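You operate a simulated robot arm through the tools that you are given. There is no shell and no other tool. Be economical: measure what you need, move in short steps, check, and stop when the job is done.

Carry out the task below with a simulated two-armed robot. There is one attempt and no reset: what you move stays moved.

Task
Pick up the purple brush with one hand, pass it to the other hand and put it on the shelf under the tile bench. Put the mug from the top shelf of the ware rack on the middle of the steel counter. Take the jar on the top of the sieve bench and put it away on the shelf under the tile bench. Take the cones from the top of the sieve bench and leave it on the middle of the steel counter. Open the steel table drawer, take the blue scoop and leave it in the inside the steel table drawer and shut the drawer again. Put the black plug from the middle of the bucket bench on the top of the mill bench. Put the medium post on the top of the glazing bench away on the top of the steel rack. Put the short post from the top of the glazing bench on the top of the green wheel. Fetch the white float and stand it on the top of the side table. Any order will do. Set down upright: mug, jar, cones, plug, short post, white float.
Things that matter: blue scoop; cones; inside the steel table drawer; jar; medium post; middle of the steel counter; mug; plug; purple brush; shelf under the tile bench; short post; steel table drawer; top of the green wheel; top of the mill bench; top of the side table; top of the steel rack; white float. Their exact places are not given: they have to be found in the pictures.

The check looks at the end state, three seconds after you hand in, the way a careful person would. Anything else that was tipped, shoved, dropped, spilled or broken makes it a failure.

Robot
Two 6-joint arms with two-finger grippers on one trunk, on a base that drives. Base frame: it is fixed to the floor where the robot stands at the start and does not move with it; the origin is under the middle of the robot, x ahead of it, y to its left, z up; the surface under the hand at the start is at about z = 0.8. Readings come in m, degrees, newtons and seconds.
The left shoulder is at the start at [0.06, 0.142, 0.875], the right one opposite. With the tool pointing down near the work surface each hand reaches from about 0.32 to 0.72 m from the robot's upright axis, wherever it stands, measured 20 degrees to its own side. Places, roughly: blue scoop [-0.75, 4.25, 0.75]; cones [-2.25, 3.5, 0.75]; inside the steel table drawer [0.8, 4.2, 0.6]; jar [-2, 3.25, 0.75]; medium post [0.75, 0.75, 0.75]; middle of the steel counter [-2.2, 1.2, 0.9]; mug [-0.5, -2.25, 1.5]; plug [0.75, 2.25, 0.5]; purple brush (3x3x14 cm) [0.7, 0.1, 0.9]; shelf under the tile bench [3, 0.7, 0.2]; short post [0.75, 0.5, 0.75]; steel table drawer [0.8, 4.1, 0.6]; top of the green wheel [0.9, -0.7, 0.9]; top of the mill bench [-0.2, 4.4, 0.8]; top of the side table [-2.4, -0.9, 0.9]; top of the steel rack [3.1, 3.1, 0.9]; white float [-2, 1.25, 1]. Payload 2.45 kg a hand.
The TCP of each hand is the grasp point between the finger pads, 0.026 m short of the fingertips. In the tool frame z runs along the fingers and y along their closing line. The gripper opens to 0.096 m. The gripper's body begins 0.069 m behind the TCP.
Orientation is told as [roll, pitch, yaw] about the base's x, y, z axes, in that order, counted from this pose: with the fingers straight down and closing along the base's y, the tool's x points along the base's -x, its y along +y and its z along -z.

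Tools
- The arms move only by the tool move_arm. It takes "left_moves", "right_moves" or both (then of equal length, played together; a hand with none holds still); each is a list of rows, each an object (a shift or turn left out is 0, a gripper value left out holds the last) with "delta_pos": the shift along the base's x, y, z in mm, a list of three; "turn": the turn, a rotation vector about the base's x, y, z in degrees, a list of three; "grip": the gripper command, from -1 (fully open) to 1 (shut), values between in proportion. In form: [{"delta_pos": [dx, dy, dz], "turn": [ax, ay, az], "grip": grip}, ...]. A call has 1 to 20 rows; each row shifts and turns the commanded pose from where the row before left it. Rows are played at 5 a second. More than 0.05 m and 8.6 degrees between two rows, or a gripper value outside its range, and nothing of the call is played. A pose out of reach is approached as far as the arm can. The call stops where the force on the tool passes 40 N (or 10 N more than at its start, if that is more) or the arm is blocked; 0.2 s more then pass. Each finger halts on what it meets, pressing with about 22 N; the grip force reading is that of the motor and also rises with nothing between the fingers. The clock runs only during rows and for 0.2 s after the last one: add rows that do not move to give the fingers time. The reply holds the time, the measured pose of the TCP, the force on the tool along the base axes, the opening and the grip force, in the units named above and with some noise, with the torque about the TCP (base axes, N m) and any sound that the robot's microphone picked up.
- Cameras (640 x 400 px; columns grow to the right, rows downward): "scene" is now at [0.1236, 0.0489, 1.4834]; the picture's right is [0.60, -0.80, -0.00], its down [-0.57, -0.43, -0.70] and it looks along [0.56, 0.42, -0.71] (base axes); focal length 296 px, centre (320, 200). "left" rides on the left gripper at [0.082, -0.003, -0.098] in its tool frame; the picture's right is [0.04, 1.00, 0.00], its down [-0.73, 0.03, -0.68] and it looks along [-0.68, 0.03, 0.73] (tool axes); focal length 256 px, centre (320, 200). "right" rides on the right gripper at [0.082, 0.003, -0.098] in its tool frame; the picture's right is [-0.04, 1.00, 0.00], its down [-0.73, -0.03, -0.68] and it looks along [-0.68, -0.03, 0.73] (tool axes); focal length 256 px, centre (320, 200).
- capture(camera): a new picture of that camera. The clock stands still meanwhile.
- move_column(by): slides the trunk up (or, below 0, down) by that many m; the arms and the scene camera ride with it, the base frame stays. It gives what a move gives, with no picture.
- steer(legs): drives the robot by 1 to 6 legs, each [ahead, turn to the left] in m and degrees, along the robot's own axes; the way and the turn of a leg run together, so that a leg with both is an arc; at most 1.5 m and 180 degrees a leg. The arms and the cameras ride along, it lands a little off, and it stops where it bumps. It gives what a move gives.
- pan_tilt(pan, tilt): turns the head with the scene camera to pan (to the left, within 86 degrees either way) and tilt (down, from -29 to 69), counted from straight ahead of the robot. It gives what a move gives.
- measure_at(camera, pixels): for up to 12 pixels [column, row] of the newest picture of that camera ("zoom" is the newest enlarged one), the place [x, y, z] in the base frame of the surface seen there, good to about 0.002 m. The clock stands still meanwhile.
- enlarge(camera, box): a new picture of the part [left, top, right, bottom] of that camera's present view, enlarged. The clock stands still meanwhile.
- hand_in(): hands the job in; it is judged then, once.

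Go step by step. Measure first, check grasps and placings, and put right what went wrong. The budget is 357 turns and 298 pictures, counting those below and the enlarged ones. Unless the task says otherwise, let go and move clear before handing in.

The tools are called after "Emit:" as name(argument=value, ...) on one line, values as JSON. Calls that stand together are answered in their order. move_arm: Moves the arms, as the interface text tells. Its arguments: {"type":"object","properties":{"left_moves":{"type":"array","items":{"type":"object","properties":{"delta_pos":{"type":"array","items":{"type":"number"}},"turn":{"type":"array","items":{"type":"number"}},"grip":{"type":"number"}}}},"right_moves":{"type":"array","items":{"type":"object","properties":{"delta_pos":{"type":"array","items":{"type":"number"}},"turn":{"type":"array","items":{"type":"number"}},"grip":{"type":"number"}}}}},"required":[]} The other tools are called the same way: move_column (by) slides the trunk up or down; steer (legs) drives the base; pan_tilt (pan, tilt) turns the head that bears the scene camera; capture (camera) takes a picture; measure_at (camera, pixels) gives the place of the surface under pixels of a picture; enlarge (camera, box) takes an enlarged picture of a part of a camera's view; hand_in () hands the job in.

At the start:

```text
time: 0.0
left_ee_pos: [0.3646, 0.3871, 1.0766]
left_tcp_rot: [0.0, 0.0, -0.3]
left_wrist_force: [-0.6, -0.9, -0.5]
left_torque: [-0.01, -0.01, 0.0]
left_grip_width: 0.0961
left_grasp_force: 0.1
right_ee_pos: [0.4371, 0.0309, 1.0783]
right_tcp_rot: [0.0, -0.1, -0.3]
right_wrist_force: [-0.1, 0.3, 0.6]
right_torque: [0.02, 0.0, 0.0]
right_grip_width: 0.0961
right_grasp_force: 0.2
trunk travel left (down, up): [-0.5, 0.09]
robot x, y, heading: [-0.0026, 0.0028, 0.0]
head pan, tilt: [37.1, 45.4]
```

scene: 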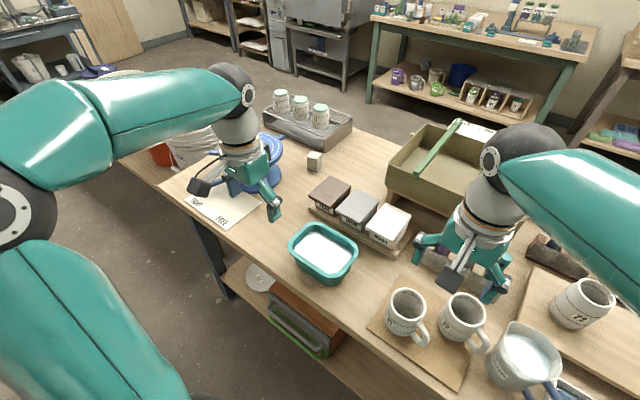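
right: 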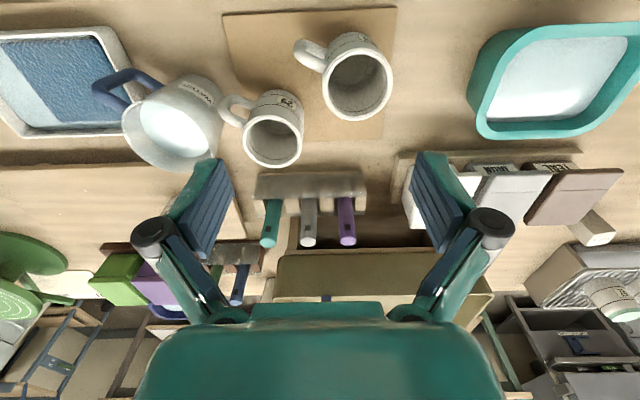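
left: 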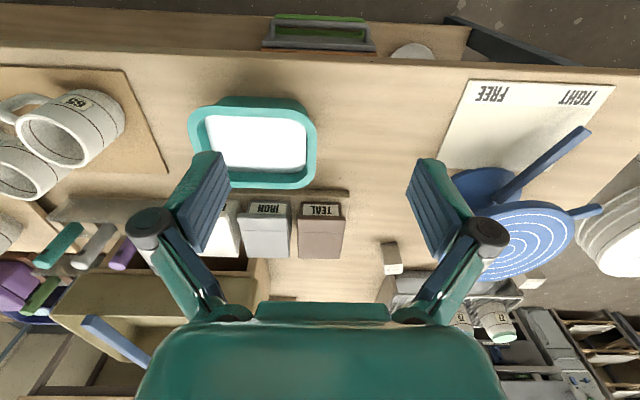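

I see the brush holder near right-picture (347,220). Next I enlarge the scene to identify posts and brushes.

Emit:
enlarge(camera="scene", box=[160, 70, 420, 290])

Emit:
enlarge(camera="right", box=[200, 130, 440, 310])

Emit:
measure_at(camera="right", pixels=[[347, 240], [344, 205], [341, 185], [309, 240], [270, 240], [310, 182], [313, 195]])

Emit:
measure_at(camera="scene", pixels=[[315, 155], [281, 95], [301, 100], [320, 107], [300, 130], [360, 160], [330, 255], [329, 190]])

```text
1.82 times, centred on (290, 180) of scene
```

zoom: 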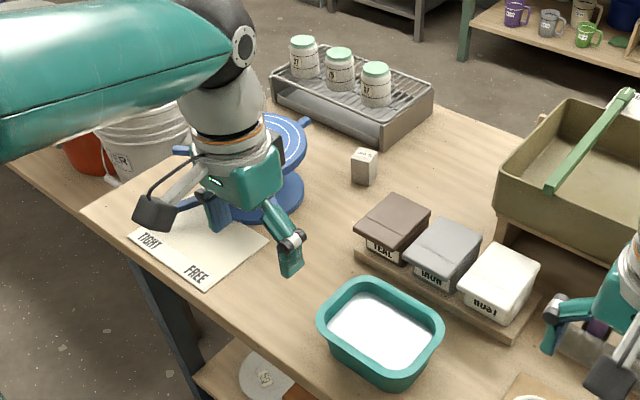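

```text
2.22 times, centred on (320, 220) of right
```

zoom: 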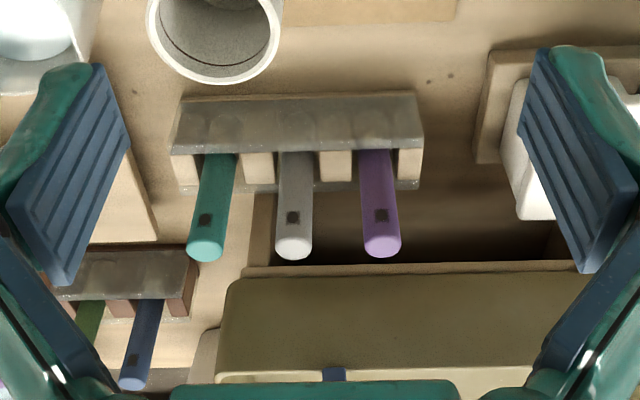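

```text
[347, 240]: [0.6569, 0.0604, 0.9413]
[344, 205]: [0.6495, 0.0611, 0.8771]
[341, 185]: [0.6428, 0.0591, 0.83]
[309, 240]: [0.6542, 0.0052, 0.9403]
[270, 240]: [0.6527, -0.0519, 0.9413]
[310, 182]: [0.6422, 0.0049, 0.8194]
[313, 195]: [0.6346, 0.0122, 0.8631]
```

```text
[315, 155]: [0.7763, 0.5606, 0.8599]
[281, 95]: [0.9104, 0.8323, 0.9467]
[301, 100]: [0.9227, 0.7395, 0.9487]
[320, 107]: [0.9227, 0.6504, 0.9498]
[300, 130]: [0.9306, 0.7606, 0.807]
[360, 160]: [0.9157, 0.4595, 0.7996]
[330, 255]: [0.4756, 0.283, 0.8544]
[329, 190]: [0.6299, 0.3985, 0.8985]
```

The scene shows a small post at (315,155) around (0.776,0.561). I check the left view for the other post and pan right for the green wheel.

Emit:
measure_at(camera="left", pixels=[[392, 248], [392, 265], [383, 270], [402, 270], [532, 284], [540, 285], [410, 285], [530, 240], [385, 245], [402, 245]])

Emit:
enlarge(camera="left", box=[340, 200, 580, 350])

Emit:
pan_tilt(pan=-35, tilt=45)

Emit:
capture(camera="scene")

Emit:
pan_tilt(pan=0, tilt=20)

Emit:
capture(camera="scene")

```text
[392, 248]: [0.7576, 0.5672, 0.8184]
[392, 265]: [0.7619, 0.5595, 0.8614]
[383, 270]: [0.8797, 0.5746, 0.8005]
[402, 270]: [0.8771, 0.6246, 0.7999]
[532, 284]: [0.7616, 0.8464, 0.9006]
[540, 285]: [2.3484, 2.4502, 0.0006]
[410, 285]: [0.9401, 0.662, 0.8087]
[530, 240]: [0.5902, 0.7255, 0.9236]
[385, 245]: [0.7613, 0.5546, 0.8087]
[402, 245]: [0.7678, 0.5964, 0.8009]
```

```text
2.67 times, centred on (460, 275) of left
```

zoom: 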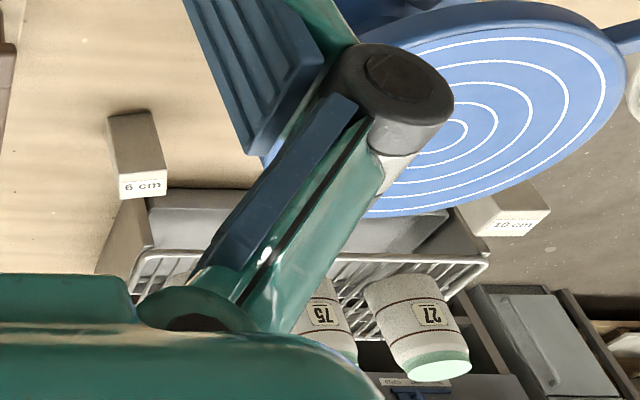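

```text
time: 1.4
left_ee_pos: [0.3639, 0.3879, 1.0764]
left_tcp_rot: [0.0, 0.0, -0.3]
left_wrist_force: [-0.7, -0.6, -0.6]
left_torque: [0.01, 0.02, -0.01]
left_grip_width: 0.0959
left_grasp_force: 0.2
right_ee_pos: [0.4385, 0.0305, 1.0765]
right_tcp_rot: [-0.1, 0.0, -0.2]
right_wrist_force: [0.0, -0.4, 0.0]
right_torque: [0.0, -0.01, -0.01]
right_grip_width: 0.096
right_grasp_force: 0.1
trunk travel left (down, up): [-0.5, 0.09]
robot x, y, heading: [-0.0019, 0.0005, -0.1]
head pan, tilt: [-35.0, 45.0]
```

```text
291 pictures are left
```

scene: 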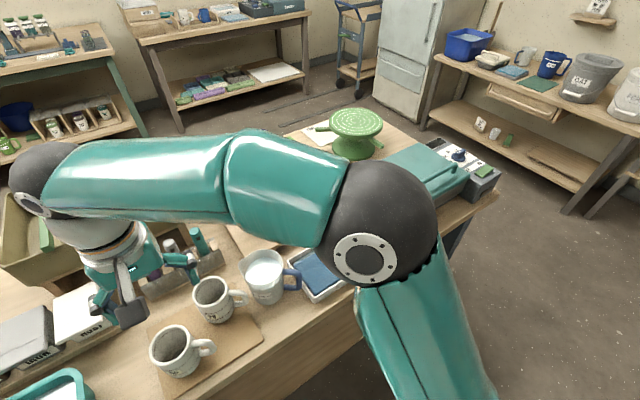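

```text
time: 2.5
left_ee_pos: [0.364, 0.389, 1.0767]
left_tcp_rot: [0.1, 0.0, -0.3]
left_wrist_force: [0.3, -0.3, 0.2]
left_torque: [-0.03, -0.01, 0.0]
left_grip_width: 0.096
left_grasp_force: 0.1
right_ee_pos: [0.4369, 0.0299, 1.0789]
right_tcp_rot: [-0.1, -0.1, -0.2]
right_wrist_force: [0.8, 1.3, 0.0]
right_torque: [0.0, 0.0, -0.03]
right_grip_width: 0.0961
right_grasp_force: 0.1
trunk travel left (down, up): [-0.5, 0.09]
robot x, y, heading: [-0.0032, 0.0034, 0.1]
head pan, tilt: [0.0, 20.0]
```

```text
290 pictures are left
```

scene: 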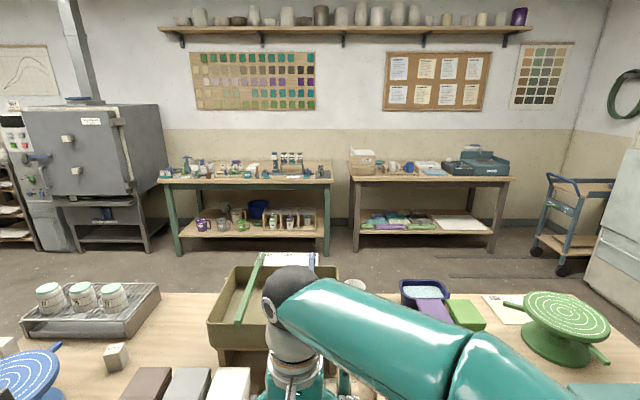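

The 6 cm (short) post stands at (0.776,0.56) and the 10 cm (medium) near (0.77,0.85). I measure the bench edge and the layout.

Emit:
capture(camera="left")

Emit:
measure_at(camera="left", pixels=[[240, 62], [560, 72], [360, 42], [620, 88], [430, 150], [310, 25]])

Emit:
measure_at(camera="scene", pixels=[[565, 310], [550, 355], [182, 228], [325, 228], [200, 222], [260, 235], [170, 178], [330, 178], [220, 236], [310, 232]])

Emit:
pan_tilt(pan=80, tilt=25)

Emit:
capture(camera="scene")

Emit:
pan_tilt(pan=-80, tilt=25)

Emit:
capture(camera="scene")

```text
289 pictures are left
```

left: 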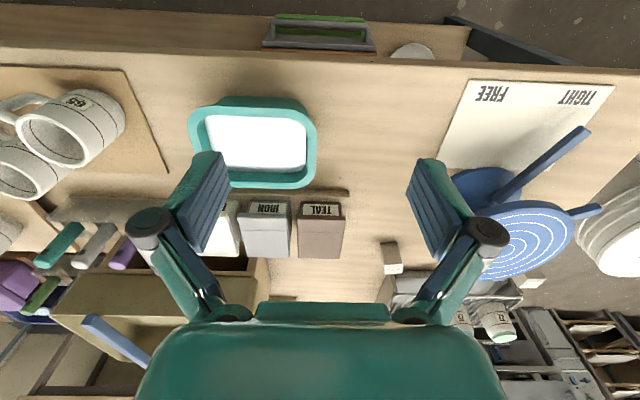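

```text
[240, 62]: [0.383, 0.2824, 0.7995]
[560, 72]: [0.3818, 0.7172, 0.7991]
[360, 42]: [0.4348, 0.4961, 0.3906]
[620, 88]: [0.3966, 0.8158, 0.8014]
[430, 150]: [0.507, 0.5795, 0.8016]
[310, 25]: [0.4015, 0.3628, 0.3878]
```

```text
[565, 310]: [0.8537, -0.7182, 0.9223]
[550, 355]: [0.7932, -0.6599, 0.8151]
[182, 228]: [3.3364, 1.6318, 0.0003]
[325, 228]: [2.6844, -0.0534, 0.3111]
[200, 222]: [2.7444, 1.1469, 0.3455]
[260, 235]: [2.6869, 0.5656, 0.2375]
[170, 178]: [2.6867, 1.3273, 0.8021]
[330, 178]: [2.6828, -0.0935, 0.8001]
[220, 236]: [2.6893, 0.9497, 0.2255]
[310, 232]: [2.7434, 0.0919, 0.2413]
```

```text
time: 4.0
left_ee_pos: [0.3636, 0.3883, 1.0764]
left_tcp_rot: [-0.1, 0.1, -0.3]
left_wrist_force: [0.1, 0.4, 0.5]
left_torque: [0.0, 0.0, -0.03]
left_grip_width: 0.0961
left_grasp_force: 0.0
right_ee_pos: [0.4374, 0.0297, 1.0785]
right_tcp_rot: [0.0, -0.1, -0.3]
right_wrist_force: [0.2, -0.2, -0.1]
right_torque: [-0.01, -0.01, 0.03]
right_grip_width: 0.0959
right_grasp_force: 0.1
trunk travel left (down, up): [-0.5, 0.09]
robot x, y, heading: [-0.0011, 0.0028, -0.1]
head pan, tilt: [80.0, 25.0]
```

```text
288 pictures are left
```

scene: 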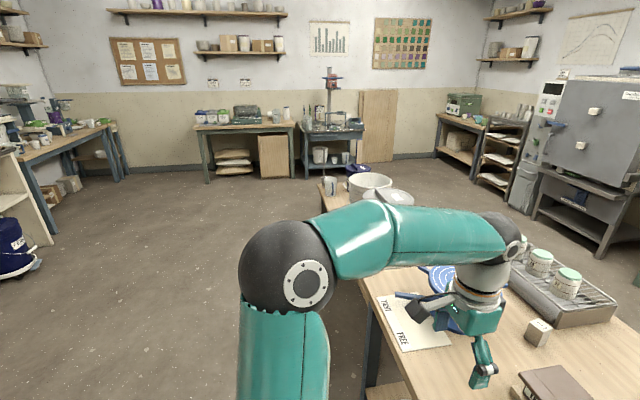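

```text
time: 6.4
left_ee_pos: [0.3639, 0.3876, 1.0771]
left_tcp_rot: [0.0, -0.1, -0.2]
left_wrist_force: [0.5, 0.3, -0.3]
left_torque: [-0.01, 0.0, 0.04]
left_grip_width: 0.096
left_grasp_force: 0.1
right_ee_pos: [0.4386, 0.0305, 1.0787]
right_tcp_rot: [0.0, 0.1, -0.3]
right_wrist_force: [-0.3, 0.6, 0.0]
right_torque: [0.0, 0.01, 0.02]
right_grip_width: 0.0961
right_grasp_force: 0.1
trunk travel left (down, up): [-0.5, 0.09]
robot x, y, heading: [0.0009, -0.0012, 0.1]
head pan, tilt: [-80.0, 25.0]
```

```text
287 pictures are left
```

scene: 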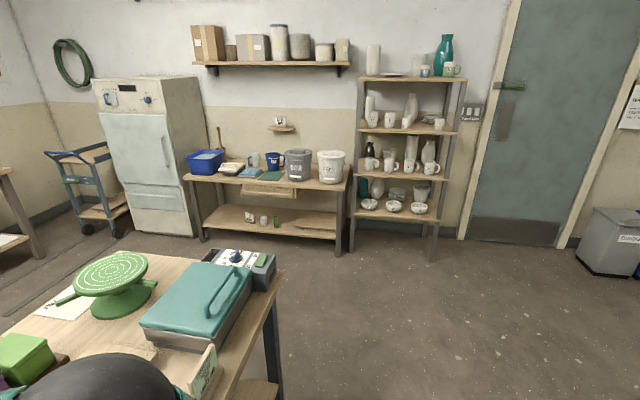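

The layout is clear: the glazing bench front edge is at x=0.38, the ware rack at scene (410,150) and the tile bench ahead-left. Now I look closely at the brush holder from the right-hand camera.

Emit:
enlarge(camera="right", box=[250, 155, 390, 255])

Emit:
pan_tilt(pan=-5, tilt=50)

Emit:
capture(camera="scene")

```text
4.00 times, centred on (320, 205) of right
```

zoom: 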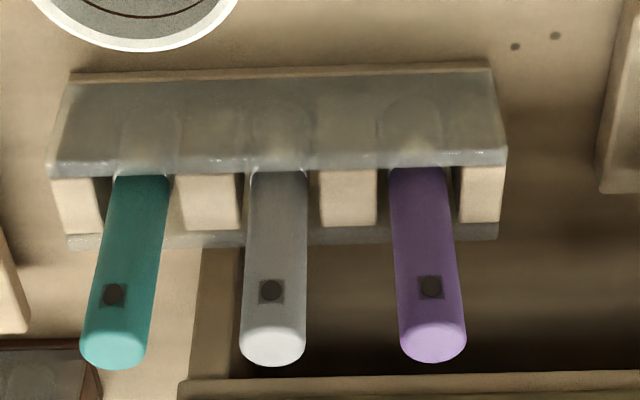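

```text
time: 7.9
left_ee_pos: [0.3633, 0.3864, 1.0765]
left_tcp_rot: [-0.1, 0.0, -0.3]
left_wrist_force: [-0.4, 0.3, 0.3]
left_torque: [0.0, -0.02, 0.02]
left_grip_width: 0.096
left_grasp_force: 0.0
right_ee_pos: [0.4384, 0.0311, 1.0788]
right_tcp_rot: [0.0, 0.1, -0.4]
right_wrist_force: [0.1, 0.1, 0.1]
right_torque: [-0.04, -0.03, 0.01]
right_grip_width: 0.0962
right_grasp_force: 0.0
trunk travel left (down, up): [-0.5, 0.09]
robot x, y, heading: [-0.0022, -0.0011, 0.1]
head pan, tilt: [-5.0, 50.0]
```

```text
285 pictures are left
```

scene: 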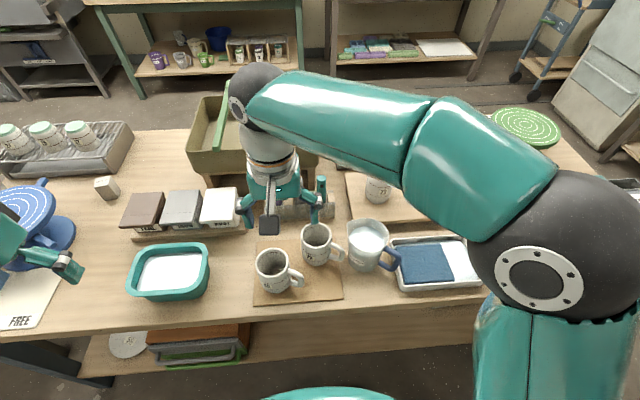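

The purple brush is upright at about (0.662,0.060), top z≈0.945, with roughly 30 mm gaps to the gray one. I raise nothing and move the right hand above it with a partly closed gripper.

Emit:
move_arm(right_moves=[{"delta_pos": [45, 6, 0], "grip": -0.1}, {"delta_pos": [45, 6, 0]}, {"delta_pos": [45, 6, -10]}, {"delta_pos": [45, 6, -20]}, {"delta_pos": [43, 6, -30]}, {}])

Emit:
capture(camera="right")

```text
refused: row 5 steps farther than a row can; nothing moved
```

```text
284 pictures are left
```

right: 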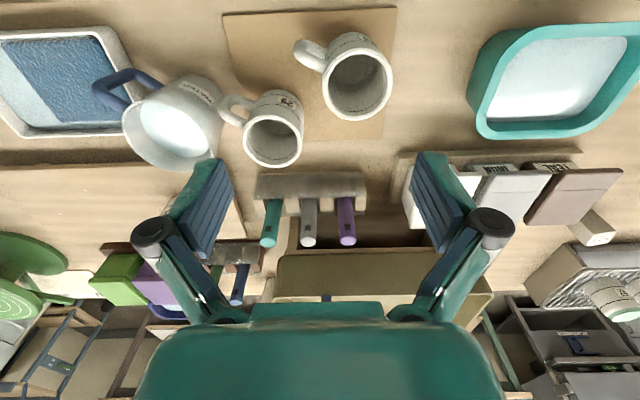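

The step was over 50 mm; the view is unchanged. I repeat with shorter rows.

Emit:
move_arm(right_moves=[{"delta_pos": [40, 6, 0], "grip": -0.1}, {"delta_pos": [40, 6, 0]}, {"delta_pos": [40, 6, -10]}, {"delta_pos": [40, 6, -20]}, {"delta_pos": [35, 6, -20]}, {"delta_pos": [30, 0, -10]}, {}])

Emit:
capture(camera="right")

Emit:
capture(camera="scene")

```text
time: 9.5
left_ee_pos: [0.3638, 0.3878, 1.0754]
left_tcp_rot: [0.0, 0.0, -0.3]
left_wrist_force: [-0.1, 0.0, 0.8]
left_torque: [0.02, 0.0, -0.03]
left_grip_width: 0.0961
left_grasp_force: 0.2
right_ee_pos: [0.6018, 0.0393, 0.9976]
right_tcp_rot: [0.0, 0.0, -0.3]
right_wrist_force: [0.0, 0.2, -0.6]
right_torque: [-0.01, 0.0, 0.0]
right_grip_width: 0.0528
right_grasp_force: 0.1
right hand out of reach, approached as far as the arm can: row 4, 5, 6
trunk travel left (down, up): [-0.5, 0.09]
robot x, y, heading: [-0.0035, -0.003, 0.0]
head pan, tilt: [-5.0, 50.0]
```

```text
283 pictures are left
```

right: 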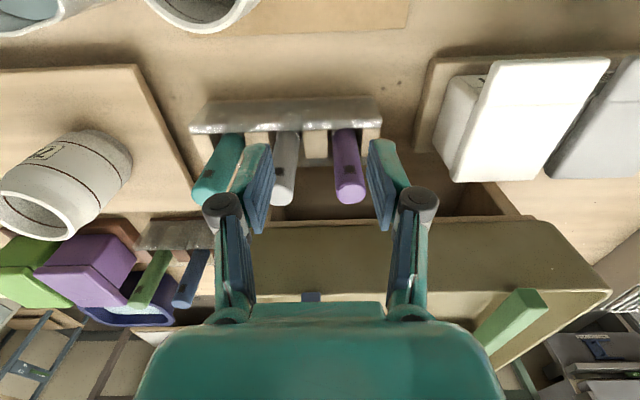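

```text
282 pictures are left
```

scene: 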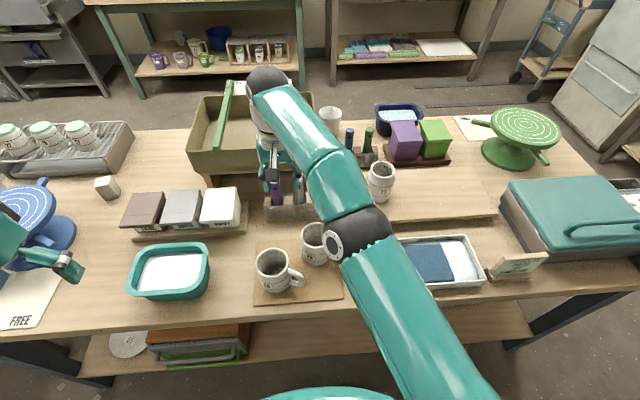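

The right arm hits its reach limit at x=0.60. I lift slightly with the column and drive 0.1 m forward towards the bench.

Emit:
move_column(by=0.07)

Emit:
steer(legs=[[0.1, 0]])

Emit:
capture(camera="scene")

Emit:
capture(camera="right")

```text
time: 10.6
left_ee_pos: [0.3642, 0.3877, 1.1462]
left_tcp_rot: [-0.1, 0.0, -0.4]
left_wrist_force: [0.1, 0.2, -0.2]
left_torque: [0.03, 0.01, 0.02]
left_grip_width: 0.0959
left_grasp_force: 0.1
right_ee_pos: [0.6031, 0.0395, 1.0672]
right_tcp_rot: [0.0, 0.0, -0.3]
right_wrist_force: [0.5, -0.6, -1.1]
right_torque: [0.0, 0.01, 0.0]
right_grip_width: 0.0527
right_grasp_force: 0.0
trunk travel left (down, up): [-0.57, 0.02]
robot x, y, heading: [0.0006, 0.0006, 0.0]
head pan, tilt: [-5.0, 50.0]
```

```text
time: 11.7
left_ee_pos: [0.4644, 0.3888, 1.1454]
left_tcp_rot: [0.0, 0.1, -0.2]
left_wrist_force: [0.5, 0.3, 0.4]
left_torque: [0.01, 0.06, 0.01]
left_grip_width: 0.0961
left_grasp_force: 0.2
right_ee_pos: [0.7025, 0.0412, 1.0662]
right_tcp_rot: [0.0, 0.0, -0.1]
right_wrist_force: [0.7, 0.0, 0.6]
right_torque: [-0.02, 0.04, 0.02]
right_grip_width: 0.0529
right_grasp_force: 0.1
trunk travel left (down, up): [-0.57, 0.02]
robot x, y, heading: [0.102, -0.0001, -0.0]
head pan, tilt: [-5.0, 50.0]
```

```text
281 pictures are left
```

scene: 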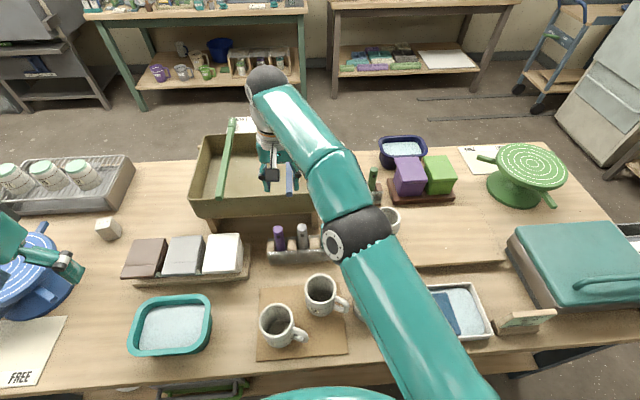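

```text
280 pictures are left
```

right: 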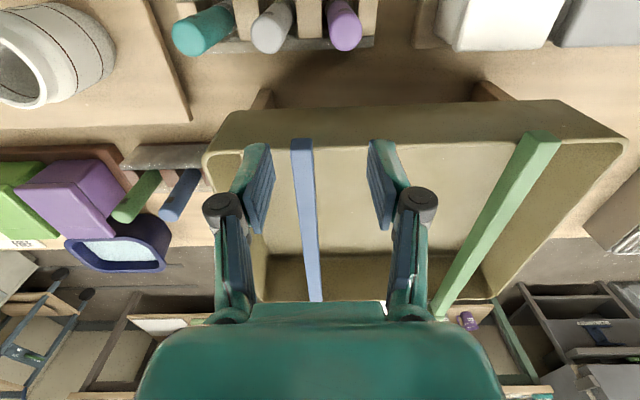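

The drive was clean and the brush tops are visible in scene at (278,235). I measure them exactly.

Emit:
enlarge(camera="scene", box=[250, 210, 330, 270])

Emit:
measure_at(camera="scene", pixels=[[278, 229], [278, 240], [275, 235], [283, 235], [302, 228], [302, 238], [250, 140], [230, 120], [200, 215]])

Emit:
measure_at(camera="right", pixels=[[345, 41], [345, 35], [345, 45], [339, 41], [351, 41]])

```text
6.67 times, centred on (290, 240) of scene
```

zoom: 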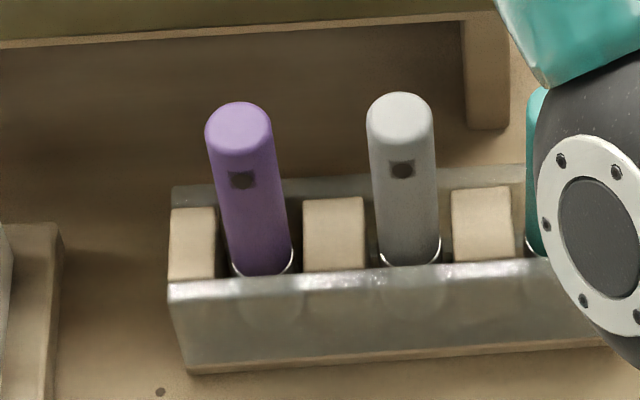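

```text
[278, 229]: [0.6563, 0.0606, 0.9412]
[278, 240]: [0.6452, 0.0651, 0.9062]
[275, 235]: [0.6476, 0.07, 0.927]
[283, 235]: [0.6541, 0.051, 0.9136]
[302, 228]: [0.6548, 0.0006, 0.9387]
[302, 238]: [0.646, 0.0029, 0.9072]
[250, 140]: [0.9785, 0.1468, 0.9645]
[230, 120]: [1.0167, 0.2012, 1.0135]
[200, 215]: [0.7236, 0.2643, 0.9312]
```

```text
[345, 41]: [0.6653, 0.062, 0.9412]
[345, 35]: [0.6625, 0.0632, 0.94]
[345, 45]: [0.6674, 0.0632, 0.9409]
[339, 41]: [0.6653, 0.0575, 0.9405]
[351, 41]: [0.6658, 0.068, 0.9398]
```

Purple brush top centre is (0.661,0.062), z 0.941. I move over it, descend to z≈0.912 and close.

Emit:
move_arm(right_moves=[{"delta_pos": [-41, 21, 0]}, {"delta_pos": [0, 0, -40]}, {"delta_pos": [0, 0, -40]}, {"delta_pos": [0, 0, -40]}, {"delta_pos": [0, 0, -34]}, {}])

Emit:
enlarge(camera="scene", box=[230, 170, 350, 270])

Emit:
capture(camera="right")

```text
time: 13.1
left_ee_pos: [0.4611, 0.3887, 1.146]
left_tcp_rot: [0.0, -0.1, -0.1]
left_wrist_force: [0.2, -0.6, 0.0]
left_torque: [-0.01, -0.02, -0.01]
left_grip_width: 0.0958
left_grasp_force: 0.1
right_ee_pos: [0.6592, 0.0625, 0.9118]
right_tcp_rot: [0.0, 0.0, -0.2]
right_wrist_force: [-0.3, 1.1, -0.3]
right_torque: [0.0, 0.0, -0.01]
right_grip_width: 0.0529
right_grasp_force: 0.2
trunk travel left (down, up): [-0.57, 0.02]
robot x, y, heading: [0.099, 0.0003, 0.0]
head pan, tilt: [-5.0, 50.0]
```

```text
4.00 times, centred on (290, 220) of scene
```

zoom: 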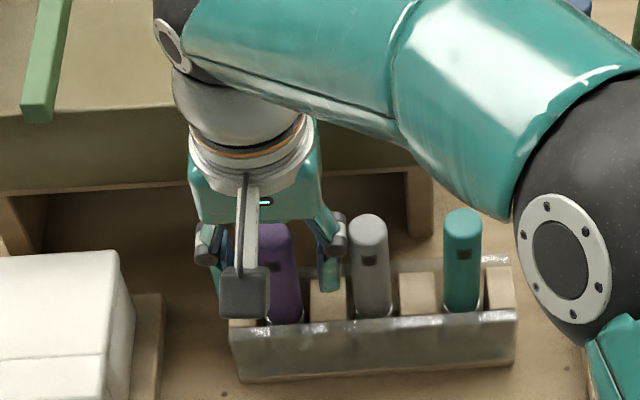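

```text
277 pictures are left
```

right: 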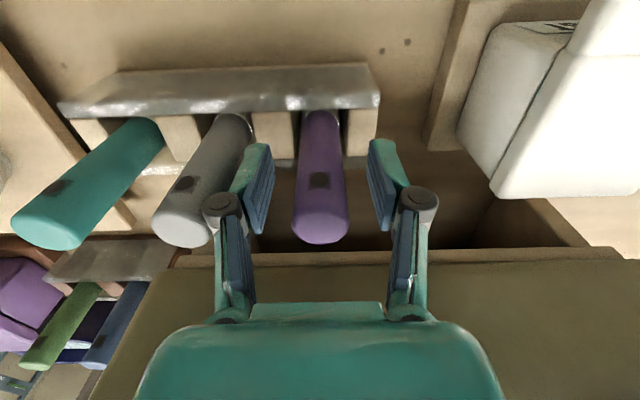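

The purple brush sits between the fingers in the right view (320,190). I close and lift.

Emit:
move_arm(right_moves=[{"grip": 1}, {}, {}, {}, {"delta_pos": [0, 0, 20]}, {"delta_pos": [0, 0, 40]}, {"delta_pos": [0, 0, 40]}, {"delta_pos": [0, 0, 40]}, {"delta_pos": [0, 0, 40]}, {}])

Emit:
capture(camera="scene")

Emit:
capture(camera="right")

```text
time: 15.3
left_ee_pos: [0.4615, 0.3881, 1.1462]
left_tcp_rot: [0.0, 0.1, -0.1]
left_wrist_force: [-0.1, -1.0, 0.2]
left_torque: [-0.01, 0.01, 0.03]
left_grip_width: 0.0959
left_grasp_force: 0.1
right_ee_pos: [0.6599, 0.0607, 1.0921]
right_tcp_rot: [0.0, 0.1, -0.2]
right_wrist_force: [0.4, 0.4, -2.1]
right_torque: [0.03, 0.01, -0.03]
right_grip_width: 0.024
right_grasp_force: 22.3
trunk travel left (down, up): [-0.57, 0.02]
robot x, y, heading: [0.1005, 0.0018, 0.1]
head pan, tilt: [-5.0, 50.0]
```

```text
276 pictures are left
```

scene: 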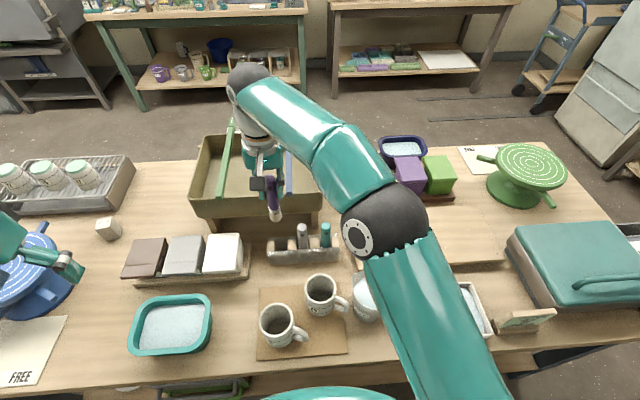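

```text
275 pictures are left
```

right: 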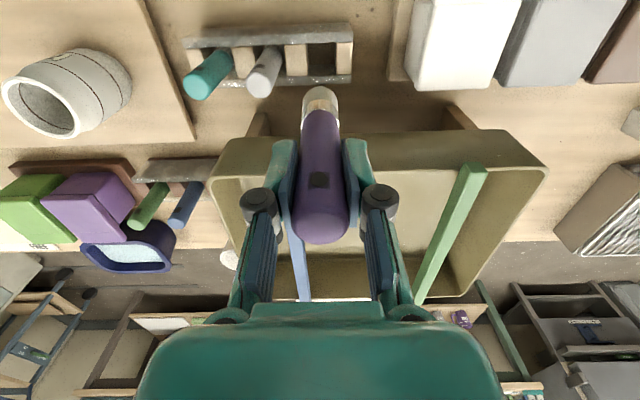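

The brush is held (width 24 mm) and its ferrule end hangs ~110 mm below the TCP. For the hand-over I roll the right hand so that the brush points left, and yaw the left hand by −90°.

Emit:
move_arm(right_moves=[{"delta_pos": [-12, -12, 2], "turn": [8, 0, 0]}, {"delta_pos": [-12, -12, 2], "turn": [8, 0, 0]}, {"delta_pos": [-12, -12, 2], "turn": [8, 0, 0]}, {"delta_pos": [-12, -12, 2], "turn": [8, 0, 0]}, {"delta_pos": [-12, -12, 2], "turn": [8, 0, 0]}, {"delta_pos": [-12, -12, 2], "turn": [8, 0, 0]}, {"delta_pos": [-12, -12, 2], "turn": [8, 0, 0]}, {"delta_pos": [-12, -12, 2], "turn": [8, 0, 0]}, {"delta_pos": [-12, -12, 2], "turn": [8, 0, 0]}, {"delta_pos": [-12, -12, 2], "turn": [8, 0, 0]}, {"delta_pos": [0, 0, 0], "turn": [8, 0, 0]}, {"delta_pos": [0, 0, 0], "turn": [2, 0, 0]}, {}], left_moves=[{"turn": [0, 0, -8]}, {"turn": [0, 0, -8]}, {"turn": [0, 0, -8]}, {"turn": [0, 0, -8]}, {"turn": [0, 0, -8]}, {"turn": [0, 0, -8]}, {"turn": [0, 0, -8]}, {"turn": [0, 0, -8]}, {"turn": [0, 0, -8]}, {"turn": [0, 0, -8]}, {"turn": [0, 0, -8]}, {"turn": [0, 0, -2]}, {}])

Emit:
capture(camera="scene")

Emit:
capture(camera="left")

```text
time: 18.1
left_ee_pos: [0.462, 0.3884, 1.1472]
left_tcp_rot: [-0.1, 0.1, -90.2]
left_wrist_force: [0.2, 0.7, 1.1]
left_torque: [0.0, 0.01, -0.06]
left_grip_width: 0.0961
left_grasp_force: 0.1
right_ee_pos: [0.5386, -0.0591, 1.1144]
right_tcp_rot: [90.0, 0.2, 0.0]
right_wrist_force: [-0.1, 0.9, -0.5]
right_torque: [-0.03, -0.01, -0.01]
right_grip_width: 0.0238
right_grasp_force: 22.4
trunk travel left (down, up): [-0.57, 0.02]
robot x, y, heading: [0.1022, -0.0056, 0.1]
head pan, tilt: [-5.0, 50.0]
```

```text
274 pictures are left
```

scene: 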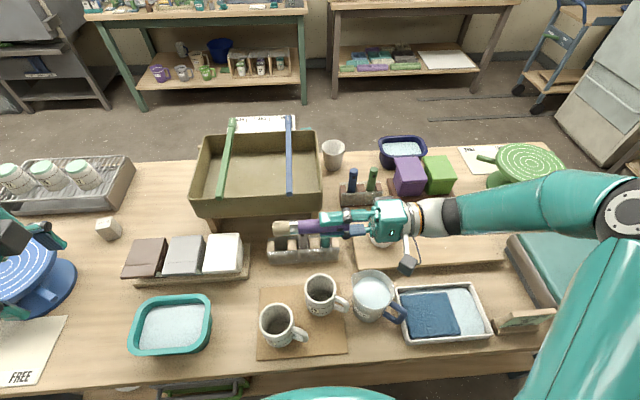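

```text
273 pictures are left
```

left: 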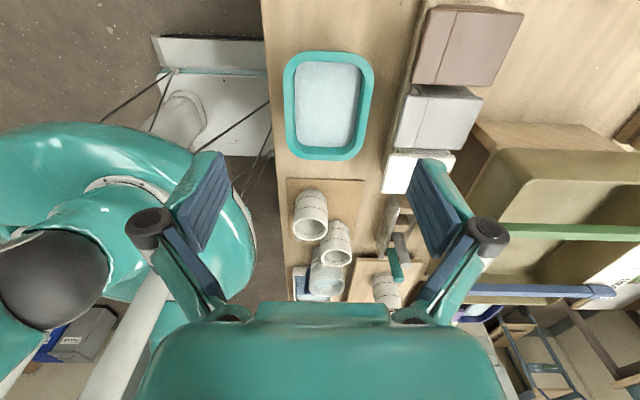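

The brush now points left at scene (275–325,227). I measure it for the left hand's grip spot.

Emit:
enlarge(camera="scene", box=[260, 195, 350, 255])

Emit:
measure_at(camera="scene", pixels=[[276, 228], [285, 228], [297, 227], [303, 227], [312, 226], [320, 226]])

```text
6.67 times, centred on (305, 225) of scene
```

zoom: 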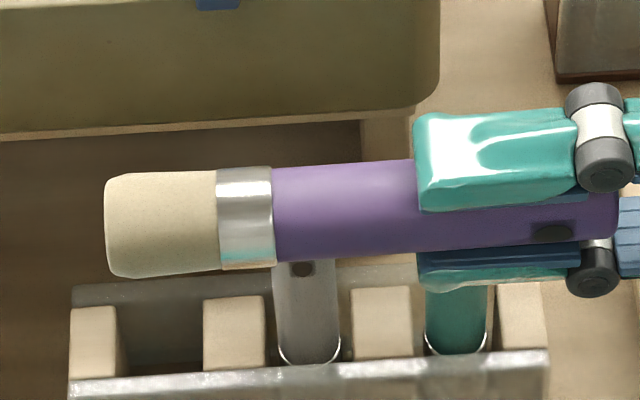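

```text
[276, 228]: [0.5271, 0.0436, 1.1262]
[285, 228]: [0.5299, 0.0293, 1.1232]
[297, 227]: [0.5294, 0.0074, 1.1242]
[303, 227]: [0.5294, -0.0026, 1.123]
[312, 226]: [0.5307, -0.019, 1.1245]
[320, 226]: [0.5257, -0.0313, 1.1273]
```

Handle section between right fingertips (y −0.033) and ferrule (y 0.00) is free. I bring the left hand above (0.539,−0.006), then descend.

Emit:
move_arm(left_moves=[{"delta_pos": [9, -44, 10], "grip": -0.4}, {"delta_pos": [9, -44, 10]}, {"delta_pos": [9, -44, 10]}, {"delta_pos": [9, -44, 10]}, {"delta_pos": [9, -44, 5]}, {"delta_pos": [9, -44, 0]}, {"delta_pos": [9, -44, 0]}, {"delta_pos": [9, -44, 0]}, {"delta_pos": [5, -42, 0]}, {}])

Emit:
capture(camera="scene")

Emit:
capture(camera="left")

```text
time: 20.3
left_ee_pos: [0.5395, -0.0057, 1.1904]
left_tcp_rot: [0.0, 0.0, -90.1]
left_wrist_force: [-0.8, -0.4, -0.7]
left_torque: [-0.04, -0.04, 0.02]
left_grip_width: 0.0672
left_grasp_force: 0.0
right_ee_pos: [0.5375, -0.0568, 1.1139]
right_tcp_rot: [90.1, 0.3, 0.0]
right_wrist_force: [0.3, -0.5, -0.1]
right_torque: [-0.03, -0.04, -0.05]
right_grip_width: 0.0239
right_grasp_force: 22.0
trunk travel left (down, up): [-0.57, 0.02]
robot x, y, heading: [0.0991, -0.0006, 0.4]
head pan, tilt: [-5.0, 50.0]
```

```text
271 pictures are left
```

scene: 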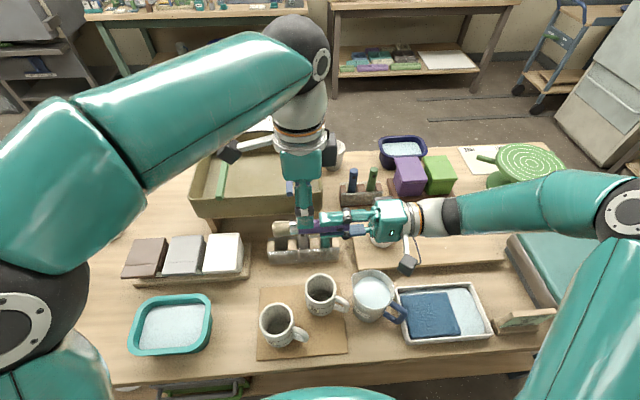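

```text
270 pictures are left
```

left: 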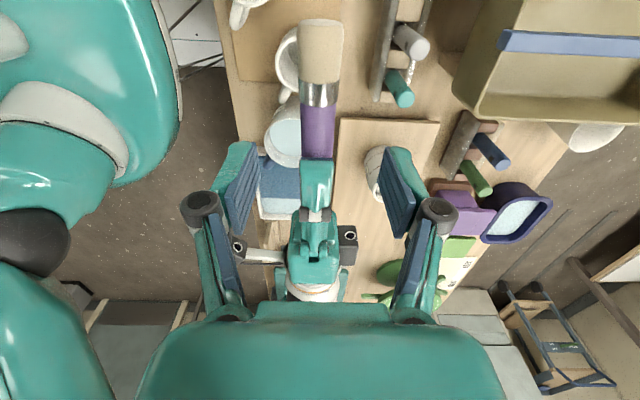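

The brush handle (left picture 318,130) is centred between the left fingers. I descend 76 mm, close left, then check.

Emit:
move_arm(left_moves=[{"delta_pos": [-1, 0, -40]}, {"delta_pos": [0, 0, -36]}, {}, {"grip": 1}, {}, {}, {}])

Emit:
enlarge(camera="scene", box=[240, 130, 400, 250])

```text
time: 21.9
left_ee_pos: [0.5383, -0.0028, 1.1137]
left_tcp_rot: [-0.2, 0.0, -90.1]
left_wrist_force: [-0.5, -0.6, -1.2]
left_torque: [0.0, -0.02, 0.53]
left_grip_width: 0.0222
left_grasp_force: 22.3
right_ee_pos: [0.5389, -0.0577, 1.1138]
right_tcp_rot: [90.0, 0.2, 0.0]
right_wrist_force: [1.0, 0.2, 1.3]
right_torque: [0.06, 0.01, -0.51]
right_grip_width: 0.0239
right_grasp_force: 22.1
trunk travel left (down, up): [-0.57, 0.02]
robot x, y, heading: [0.0973, -0.0027, 0.4]
head pan, tilt: [-5.0, 50.0]
```

```text
3.33 times, centred on (320, 190) of scene
```

zoom: 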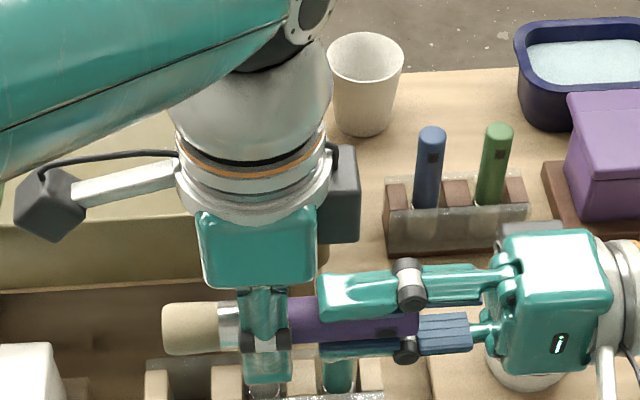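

Both hands hold the brush (left width 22 mm, 22 N). I open the right hand and pull it back along −y.

Emit:
move_arm(right_moves=[{"grip": -0.5}, {}, {}, {"delta_pos": [0, -40, 0]}, {"delta_pos": [0, -45, 0]}, {"delta_pos": [0, -45, 0]}, {"delta_pos": [0, -45, 0]}, {"delta_pos": [0, -30, 0]}, {}])

Emit:
capture(camera="scene")

```text
time: 23.9
left_ee_pos: [0.5387, -0.0025, 1.1139]
left_tcp_rot: [0.0, 0.0, -90.1]
left_wrist_force: [0.2, -0.2, -0.1]
left_torque: [-0.03, 0.01, 0.03]
left_grip_width: 0.022
left_grasp_force: 21.8
right_ee_pos: [0.54, -0.2633, 1.1109]
right_tcp_rot: [90.0, 0.2, 0.0]
right_wrist_force: [0.3, 0.6, 0.4]
right_torque: [0.02, 0.01, -0.02]
right_grip_width: 0.0719
right_grasp_force: 0.0
trunk travel left (down, up): [-0.57, 0.02]
robot x, y, heading: [0.0993, 0.0001, 0.1]
head pan, tilt: [-5.0, 50.0]
```

```text
268 pictures are left
```

scene: 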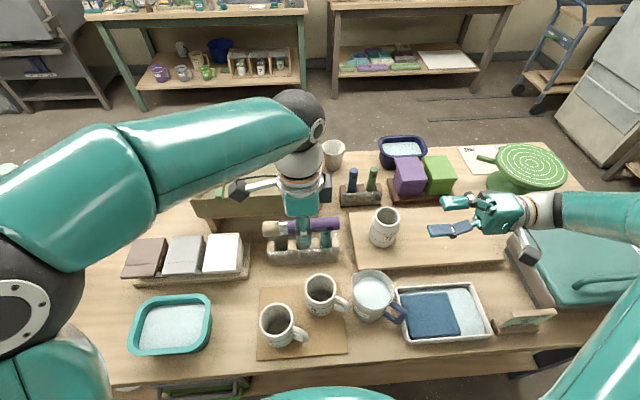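

The left hand now holds the brush alone. I return the right hand to pointing down and retract both hands before moving.

Emit:
move_arm(right_moves=[{"delta_pos": [-10, 5, 2], "turn": [-8, 0, 0]}, {"delta_pos": [-10, 5, 2], "turn": [-8, 0, 0]}, {"delta_pos": [-10, 5, 2], "turn": [-8, 0, 0]}, {"delta_pos": [-10, 5, 2], "turn": [-8, 0, 0]}, {"delta_pos": [-10, 5, 2], "turn": [-8, 0, 0]}, {"delta_pos": [-10, 5, 2], "turn": [-8, 0, 0]}, {"delta_pos": [-10, 5, 2], "turn": [-8, 0, 0]}, {"delta_pos": [-10, 5, 2], "turn": [-8, 0, 0]}, {"delta_pos": [0, 5, 2], "turn": [-8, 0, 0]}, {"delta_pos": [0, 5, 2], "turn": [-8, 0, 0]}, {"turn": [-8, 0, 0]}, {"turn": [-2, 0, 0]}, {}], left_moves=[{"delta_pos": [-9, 28, 3]}, {"delta_pos": [-9, 28, 3]}, {"delta_pos": [-9, 28, 3]}, {"delta_pos": [-9, 28, 3]}, {"delta_pos": [-9, 28, 3]}, {"delta_pos": [-9, 28, 3]}, {"delta_pos": [-9, 28, 3]}, {"delta_pos": [-9, 28, 3]}, {"delta_pos": [-9, 28, 3]}, {"delta_pos": [-9, 28, 3]}, {"delta_pos": [0, 28, 3]}, {}, {}])

Emit:
steer(legs=[[-0.25, 0], [0, 90], [0.72, 0], [0, -90], [0.2, 0]])

Emit:
pan_tilt(pan=0, tilt=45)

Emit:
capture(camera="scene")

```text
time: 26.7
left_ee_pos: [0.4481, 0.3032, 1.1513]
left_tcp_rot: [0.1, 0.0, -90.2]
left_wrist_force: [0.4, 1.4, -0.7]
left_torque: [-0.02, -0.01, 0.0]
left_grip_width: 0.022
left_grasp_force: 21.8
right_ee_pos: [0.4601, -0.2134, 1.1339]
right_tcp_rot: [-0.1, 0.1, -0.2]
right_wrist_force: [0.6, 0.5, -0.2]
right_torque: [-0.02, 0.02, -0.01]
right_grip_width: 0.0718
right_grasp_force: 0.1
trunk travel left (down, up): [-0.57, 0.02]
robot x, y, heading: [0.0981, -0.0009, 0.3]
head pan, tilt: [-5.0, 50.0]
```

```text
time: 32.3
left_ee_pos: [-0.407, 0.3893, 1.151]
left_tcp_rot: [-0.1, -0.2, -7.4]
left_wrist_force: [0.1, 0.3, -1.1]
left_torque: [-0.01, -0.03, 0.0]
left_grip_width: 0.0219
left_grasp_force: 22.2
right_ee_pos: [0.1056, 0.3355, 1.1359]
right_tcp_rot: [-0.1, 0.1, 82.7]
right_wrist_force: [-0.3, 0.7, 0.0]
right_torque: [-0.04, -0.03, 0.01]
right_grip_width: 0.0719
right_grasp_force: 0.0
trunk travel left (down, up): [-0.57, 0.02]
robot x, y, heading: [-0.1067, -0.0005, 83.7]
head pan, tilt: [-5.0, 50.0]
stopped in leg 2: the robot was blocked; the commanded pose is now the measured one
```

```text
time: 33.0
left_ee_pos: [-0.4037, 0.3867, 1.152]
left_tcp_rot: [0.0, 0.0, -7.5]
left_wrist_force: [0.4, 0.3, -0.3]
left_torque: [-0.03, 0.01, 0.01]
left_grip_width: 0.0219
left_grasp_force: 22.1
right_ee_pos: [0.1094, 0.3348, 1.1344]
right_tcp_rot: [0.0, 0.0, 82.6]
right_wrist_force: [-0.4, -0.1, 0.6]
right_torque: [0.02, 0.04, -0.01]
right_grip_width: 0.0721
right_grasp_force: 0.1
trunk travel left (down, up): [-0.57, 0.02]
robot x, y, heading: [-0.1051, -0.0011, 83.6]
head pan, tilt: [0.0, 45.0]
```

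```text
267 pictures are left
```

scene: 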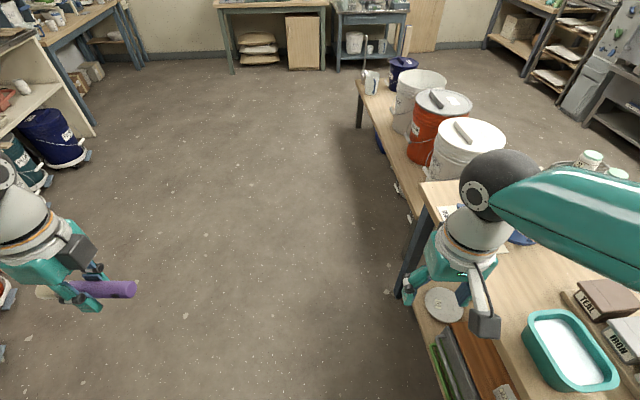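

Turning stopped at 83.7°, something blocks. I look around left and right to see what was touched.

Emit:
pan_tilt(pan=70, tilt=40)

Emit:
capture(camera="scene")

Emit:
pan_tilt(pan=-70, tilt=50)

Emit:
capture(camera="scene")

```text
time: 34.4
left_ee_pos: [-0.4042, 0.3884, 1.1538]
left_tcp_rot: [0.0, -0.1, -7.5]
left_wrist_force: [0.1, 0.1, -1.1]
left_torque: [-0.03, -0.03, -0.01]
left_grip_width: 0.0219
left_grasp_force: 21.6
right_ee_pos: [0.1088, 0.3346, 1.1349]
right_tcp_rot: [-0.1, 0.0, 82.5]
right_wrist_force: [0.0, -0.4, -0.1]
right_torque: [-0.01, -0.01, 0.0]
right_grip_width: 0.0721
right_grasp_force: 0.0
trunk travel left (down, up): [-0.57, 0.02]
robot x, y, heading: [-0.1061, -0.0061, 83.7]
head pan, tilt: [70.0, 40.0]
```

```text
266 pictures are left
```

scene: 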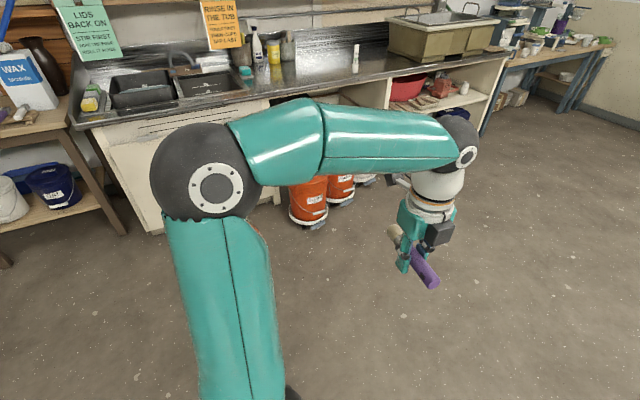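

```text
time: 36.6
left_ee_pos: [-0.4037, 0.3872, 1.1519]
left_tcp_rot: [-0.1, 0.0, -7.6]
left_wrist_force: [1.0, 0.4, -0.5]
left_torque: [-0.01, 0.01, -0.01]
left_grip_width: 0.0223
left_grasp_force: 21.7
right_ee_pos: [0.1082, 0.3343, 1.1343]
right_tcp_rot: [0.0, -0.1, 82.7]
right_wrist_force: [-0.5, 1.0, 0.8]
right_torque: [0.04, 0.0, -0.01]
right_grip_width: 0.0717
right_grasp_force: 0.1
trunk travel left (down, up): [-0.57, 0.02]
robot x, y, heading: [-0.1096, -0.002, 83.6]
head pan, tilt: [-70.0, 50.0]
```

```text
265 pictures are left
```

scene: 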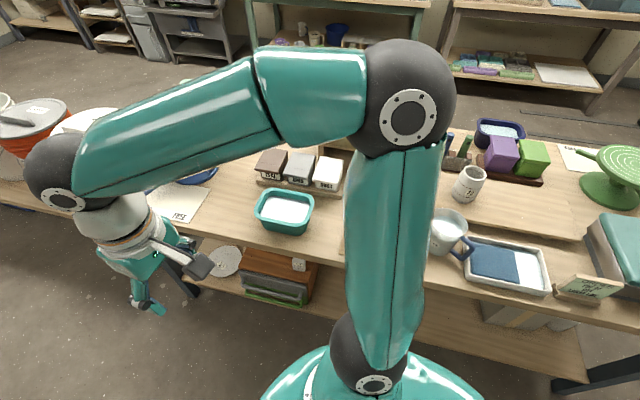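

I check the height and position of the right elbow and upper arm relative to the bench things.

Emit:
measure_at(camera="scene", pixels=[[408, 115], [395, 250], [375, 350], [350, 375], [430, 375], [447, 235], [340, 240], [270, 340], [437, 160], [350, 250]])

Emit:
pan_tilt(pan=-80, tilt=69)

Emit:
capture(camera="scene")

```text
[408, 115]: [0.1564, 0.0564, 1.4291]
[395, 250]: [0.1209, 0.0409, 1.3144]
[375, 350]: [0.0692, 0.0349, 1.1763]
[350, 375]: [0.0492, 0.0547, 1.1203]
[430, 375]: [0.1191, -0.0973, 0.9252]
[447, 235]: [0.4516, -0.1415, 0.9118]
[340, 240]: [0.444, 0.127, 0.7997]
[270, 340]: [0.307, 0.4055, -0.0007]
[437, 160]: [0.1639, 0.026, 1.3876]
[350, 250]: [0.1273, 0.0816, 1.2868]
```

```text
time: 37.4
left_ee_pos: [-0.4044, 0.387, 1.153]
left_tcp_rot: [-0.1, 0.0, -7.5]
left_wrist_force: [0.6, -0.3, -1.2]
left_torque: [-0.01, 0.04, 0.02]
left_grip_width: 0.0219
left_grasp_force: 21.6
right_ee_pos: [0.109, 0.3342, 1.1345]
right_tcp_rot: [0.0, 0.0, 82.6]
right_wrist_force: [0.1, -1.1, -0.2]
right_torque: [0.01, 0.02, 0.02]
right_grip_width: 0.0719
right_grasp_force: 0.1
trunk travel left (down, up): [-0.57, 0.02]
robot x, y, heading: [-0.1083, -0.0046, 83.8]
head pan, tilt: [-80.0, 68.8]
```

```text
264 pictures are left
```

scene: 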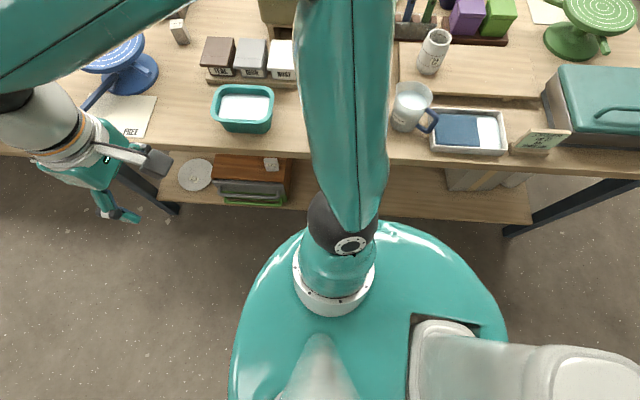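

Nothing visibly touches the bench. I retry the last few degrees of the turn.

Emit:
steer(legs=[[0, 6]])

Emit:
pan_tilt(pan=84, tilt=60)

Emit:
capture(camera="scene")

```text
time: 38.4
left_ee_pos: [-0.4448, 0.3527, 1.1525]
left_tcp_rot: [0.0, 0.0, -1.3]
left_wrist_force: [-0.7, -0.3, -0.2]
left_torque: [0.01, 0.01, -0.03]
left_grip_width: 0.0222
left_grasp_force: 21.5
right_ee_pos: [0.0719, 0.3546, 1.1349]
right_tcp_rot: [0.0, -0.1, 88.6]
right_wrist_force: [0.0, -0.1, 0.4]
right_torque: [0.02, 0.0, 0.01]
right_grip_width: 0.072
right_grasp_force: 0.1
trunk travel left (down, up): [-0.57, 0.02]
robot x, y, heading: [-0.1025, -0.0009, 90.0]
head pan, tilt: [-80.0, 68.8]
```

```text
time: 40.9
left_ee_pos: [-0.4439, 0.3541, 1.1537]
left_tcp_rot: [0.0, 0.1, -1.4]
left_wrist_force: [1.1, 0.2, 0.0]
left_torque: [-0.02, -0.02, 0.01]
left_grip_width: 0.0221
left_grasp_force: 22.0
right_ee_pos: [0.0704, 0.3553, 1.1351]
right_tcp_rot: [0.0, 0.0, 88.5]
right_wrist_force: [-0.6, 0.4, 0.2]
right_torque: [0.02, 0.01, 0.02]
right_grip_width: 0.0719
right_grasp_force: 0.0
trunk travel left (down, up): [-0.57, 0.02]
robot x, y, heading: [-0.1046, -0.0011, 89.5]
head pan, tilt: [84.0, 60.0]
```

```text
263 pictures are left
```

scene: 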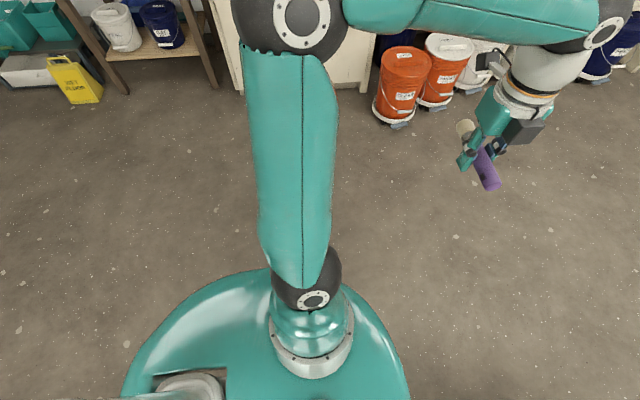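

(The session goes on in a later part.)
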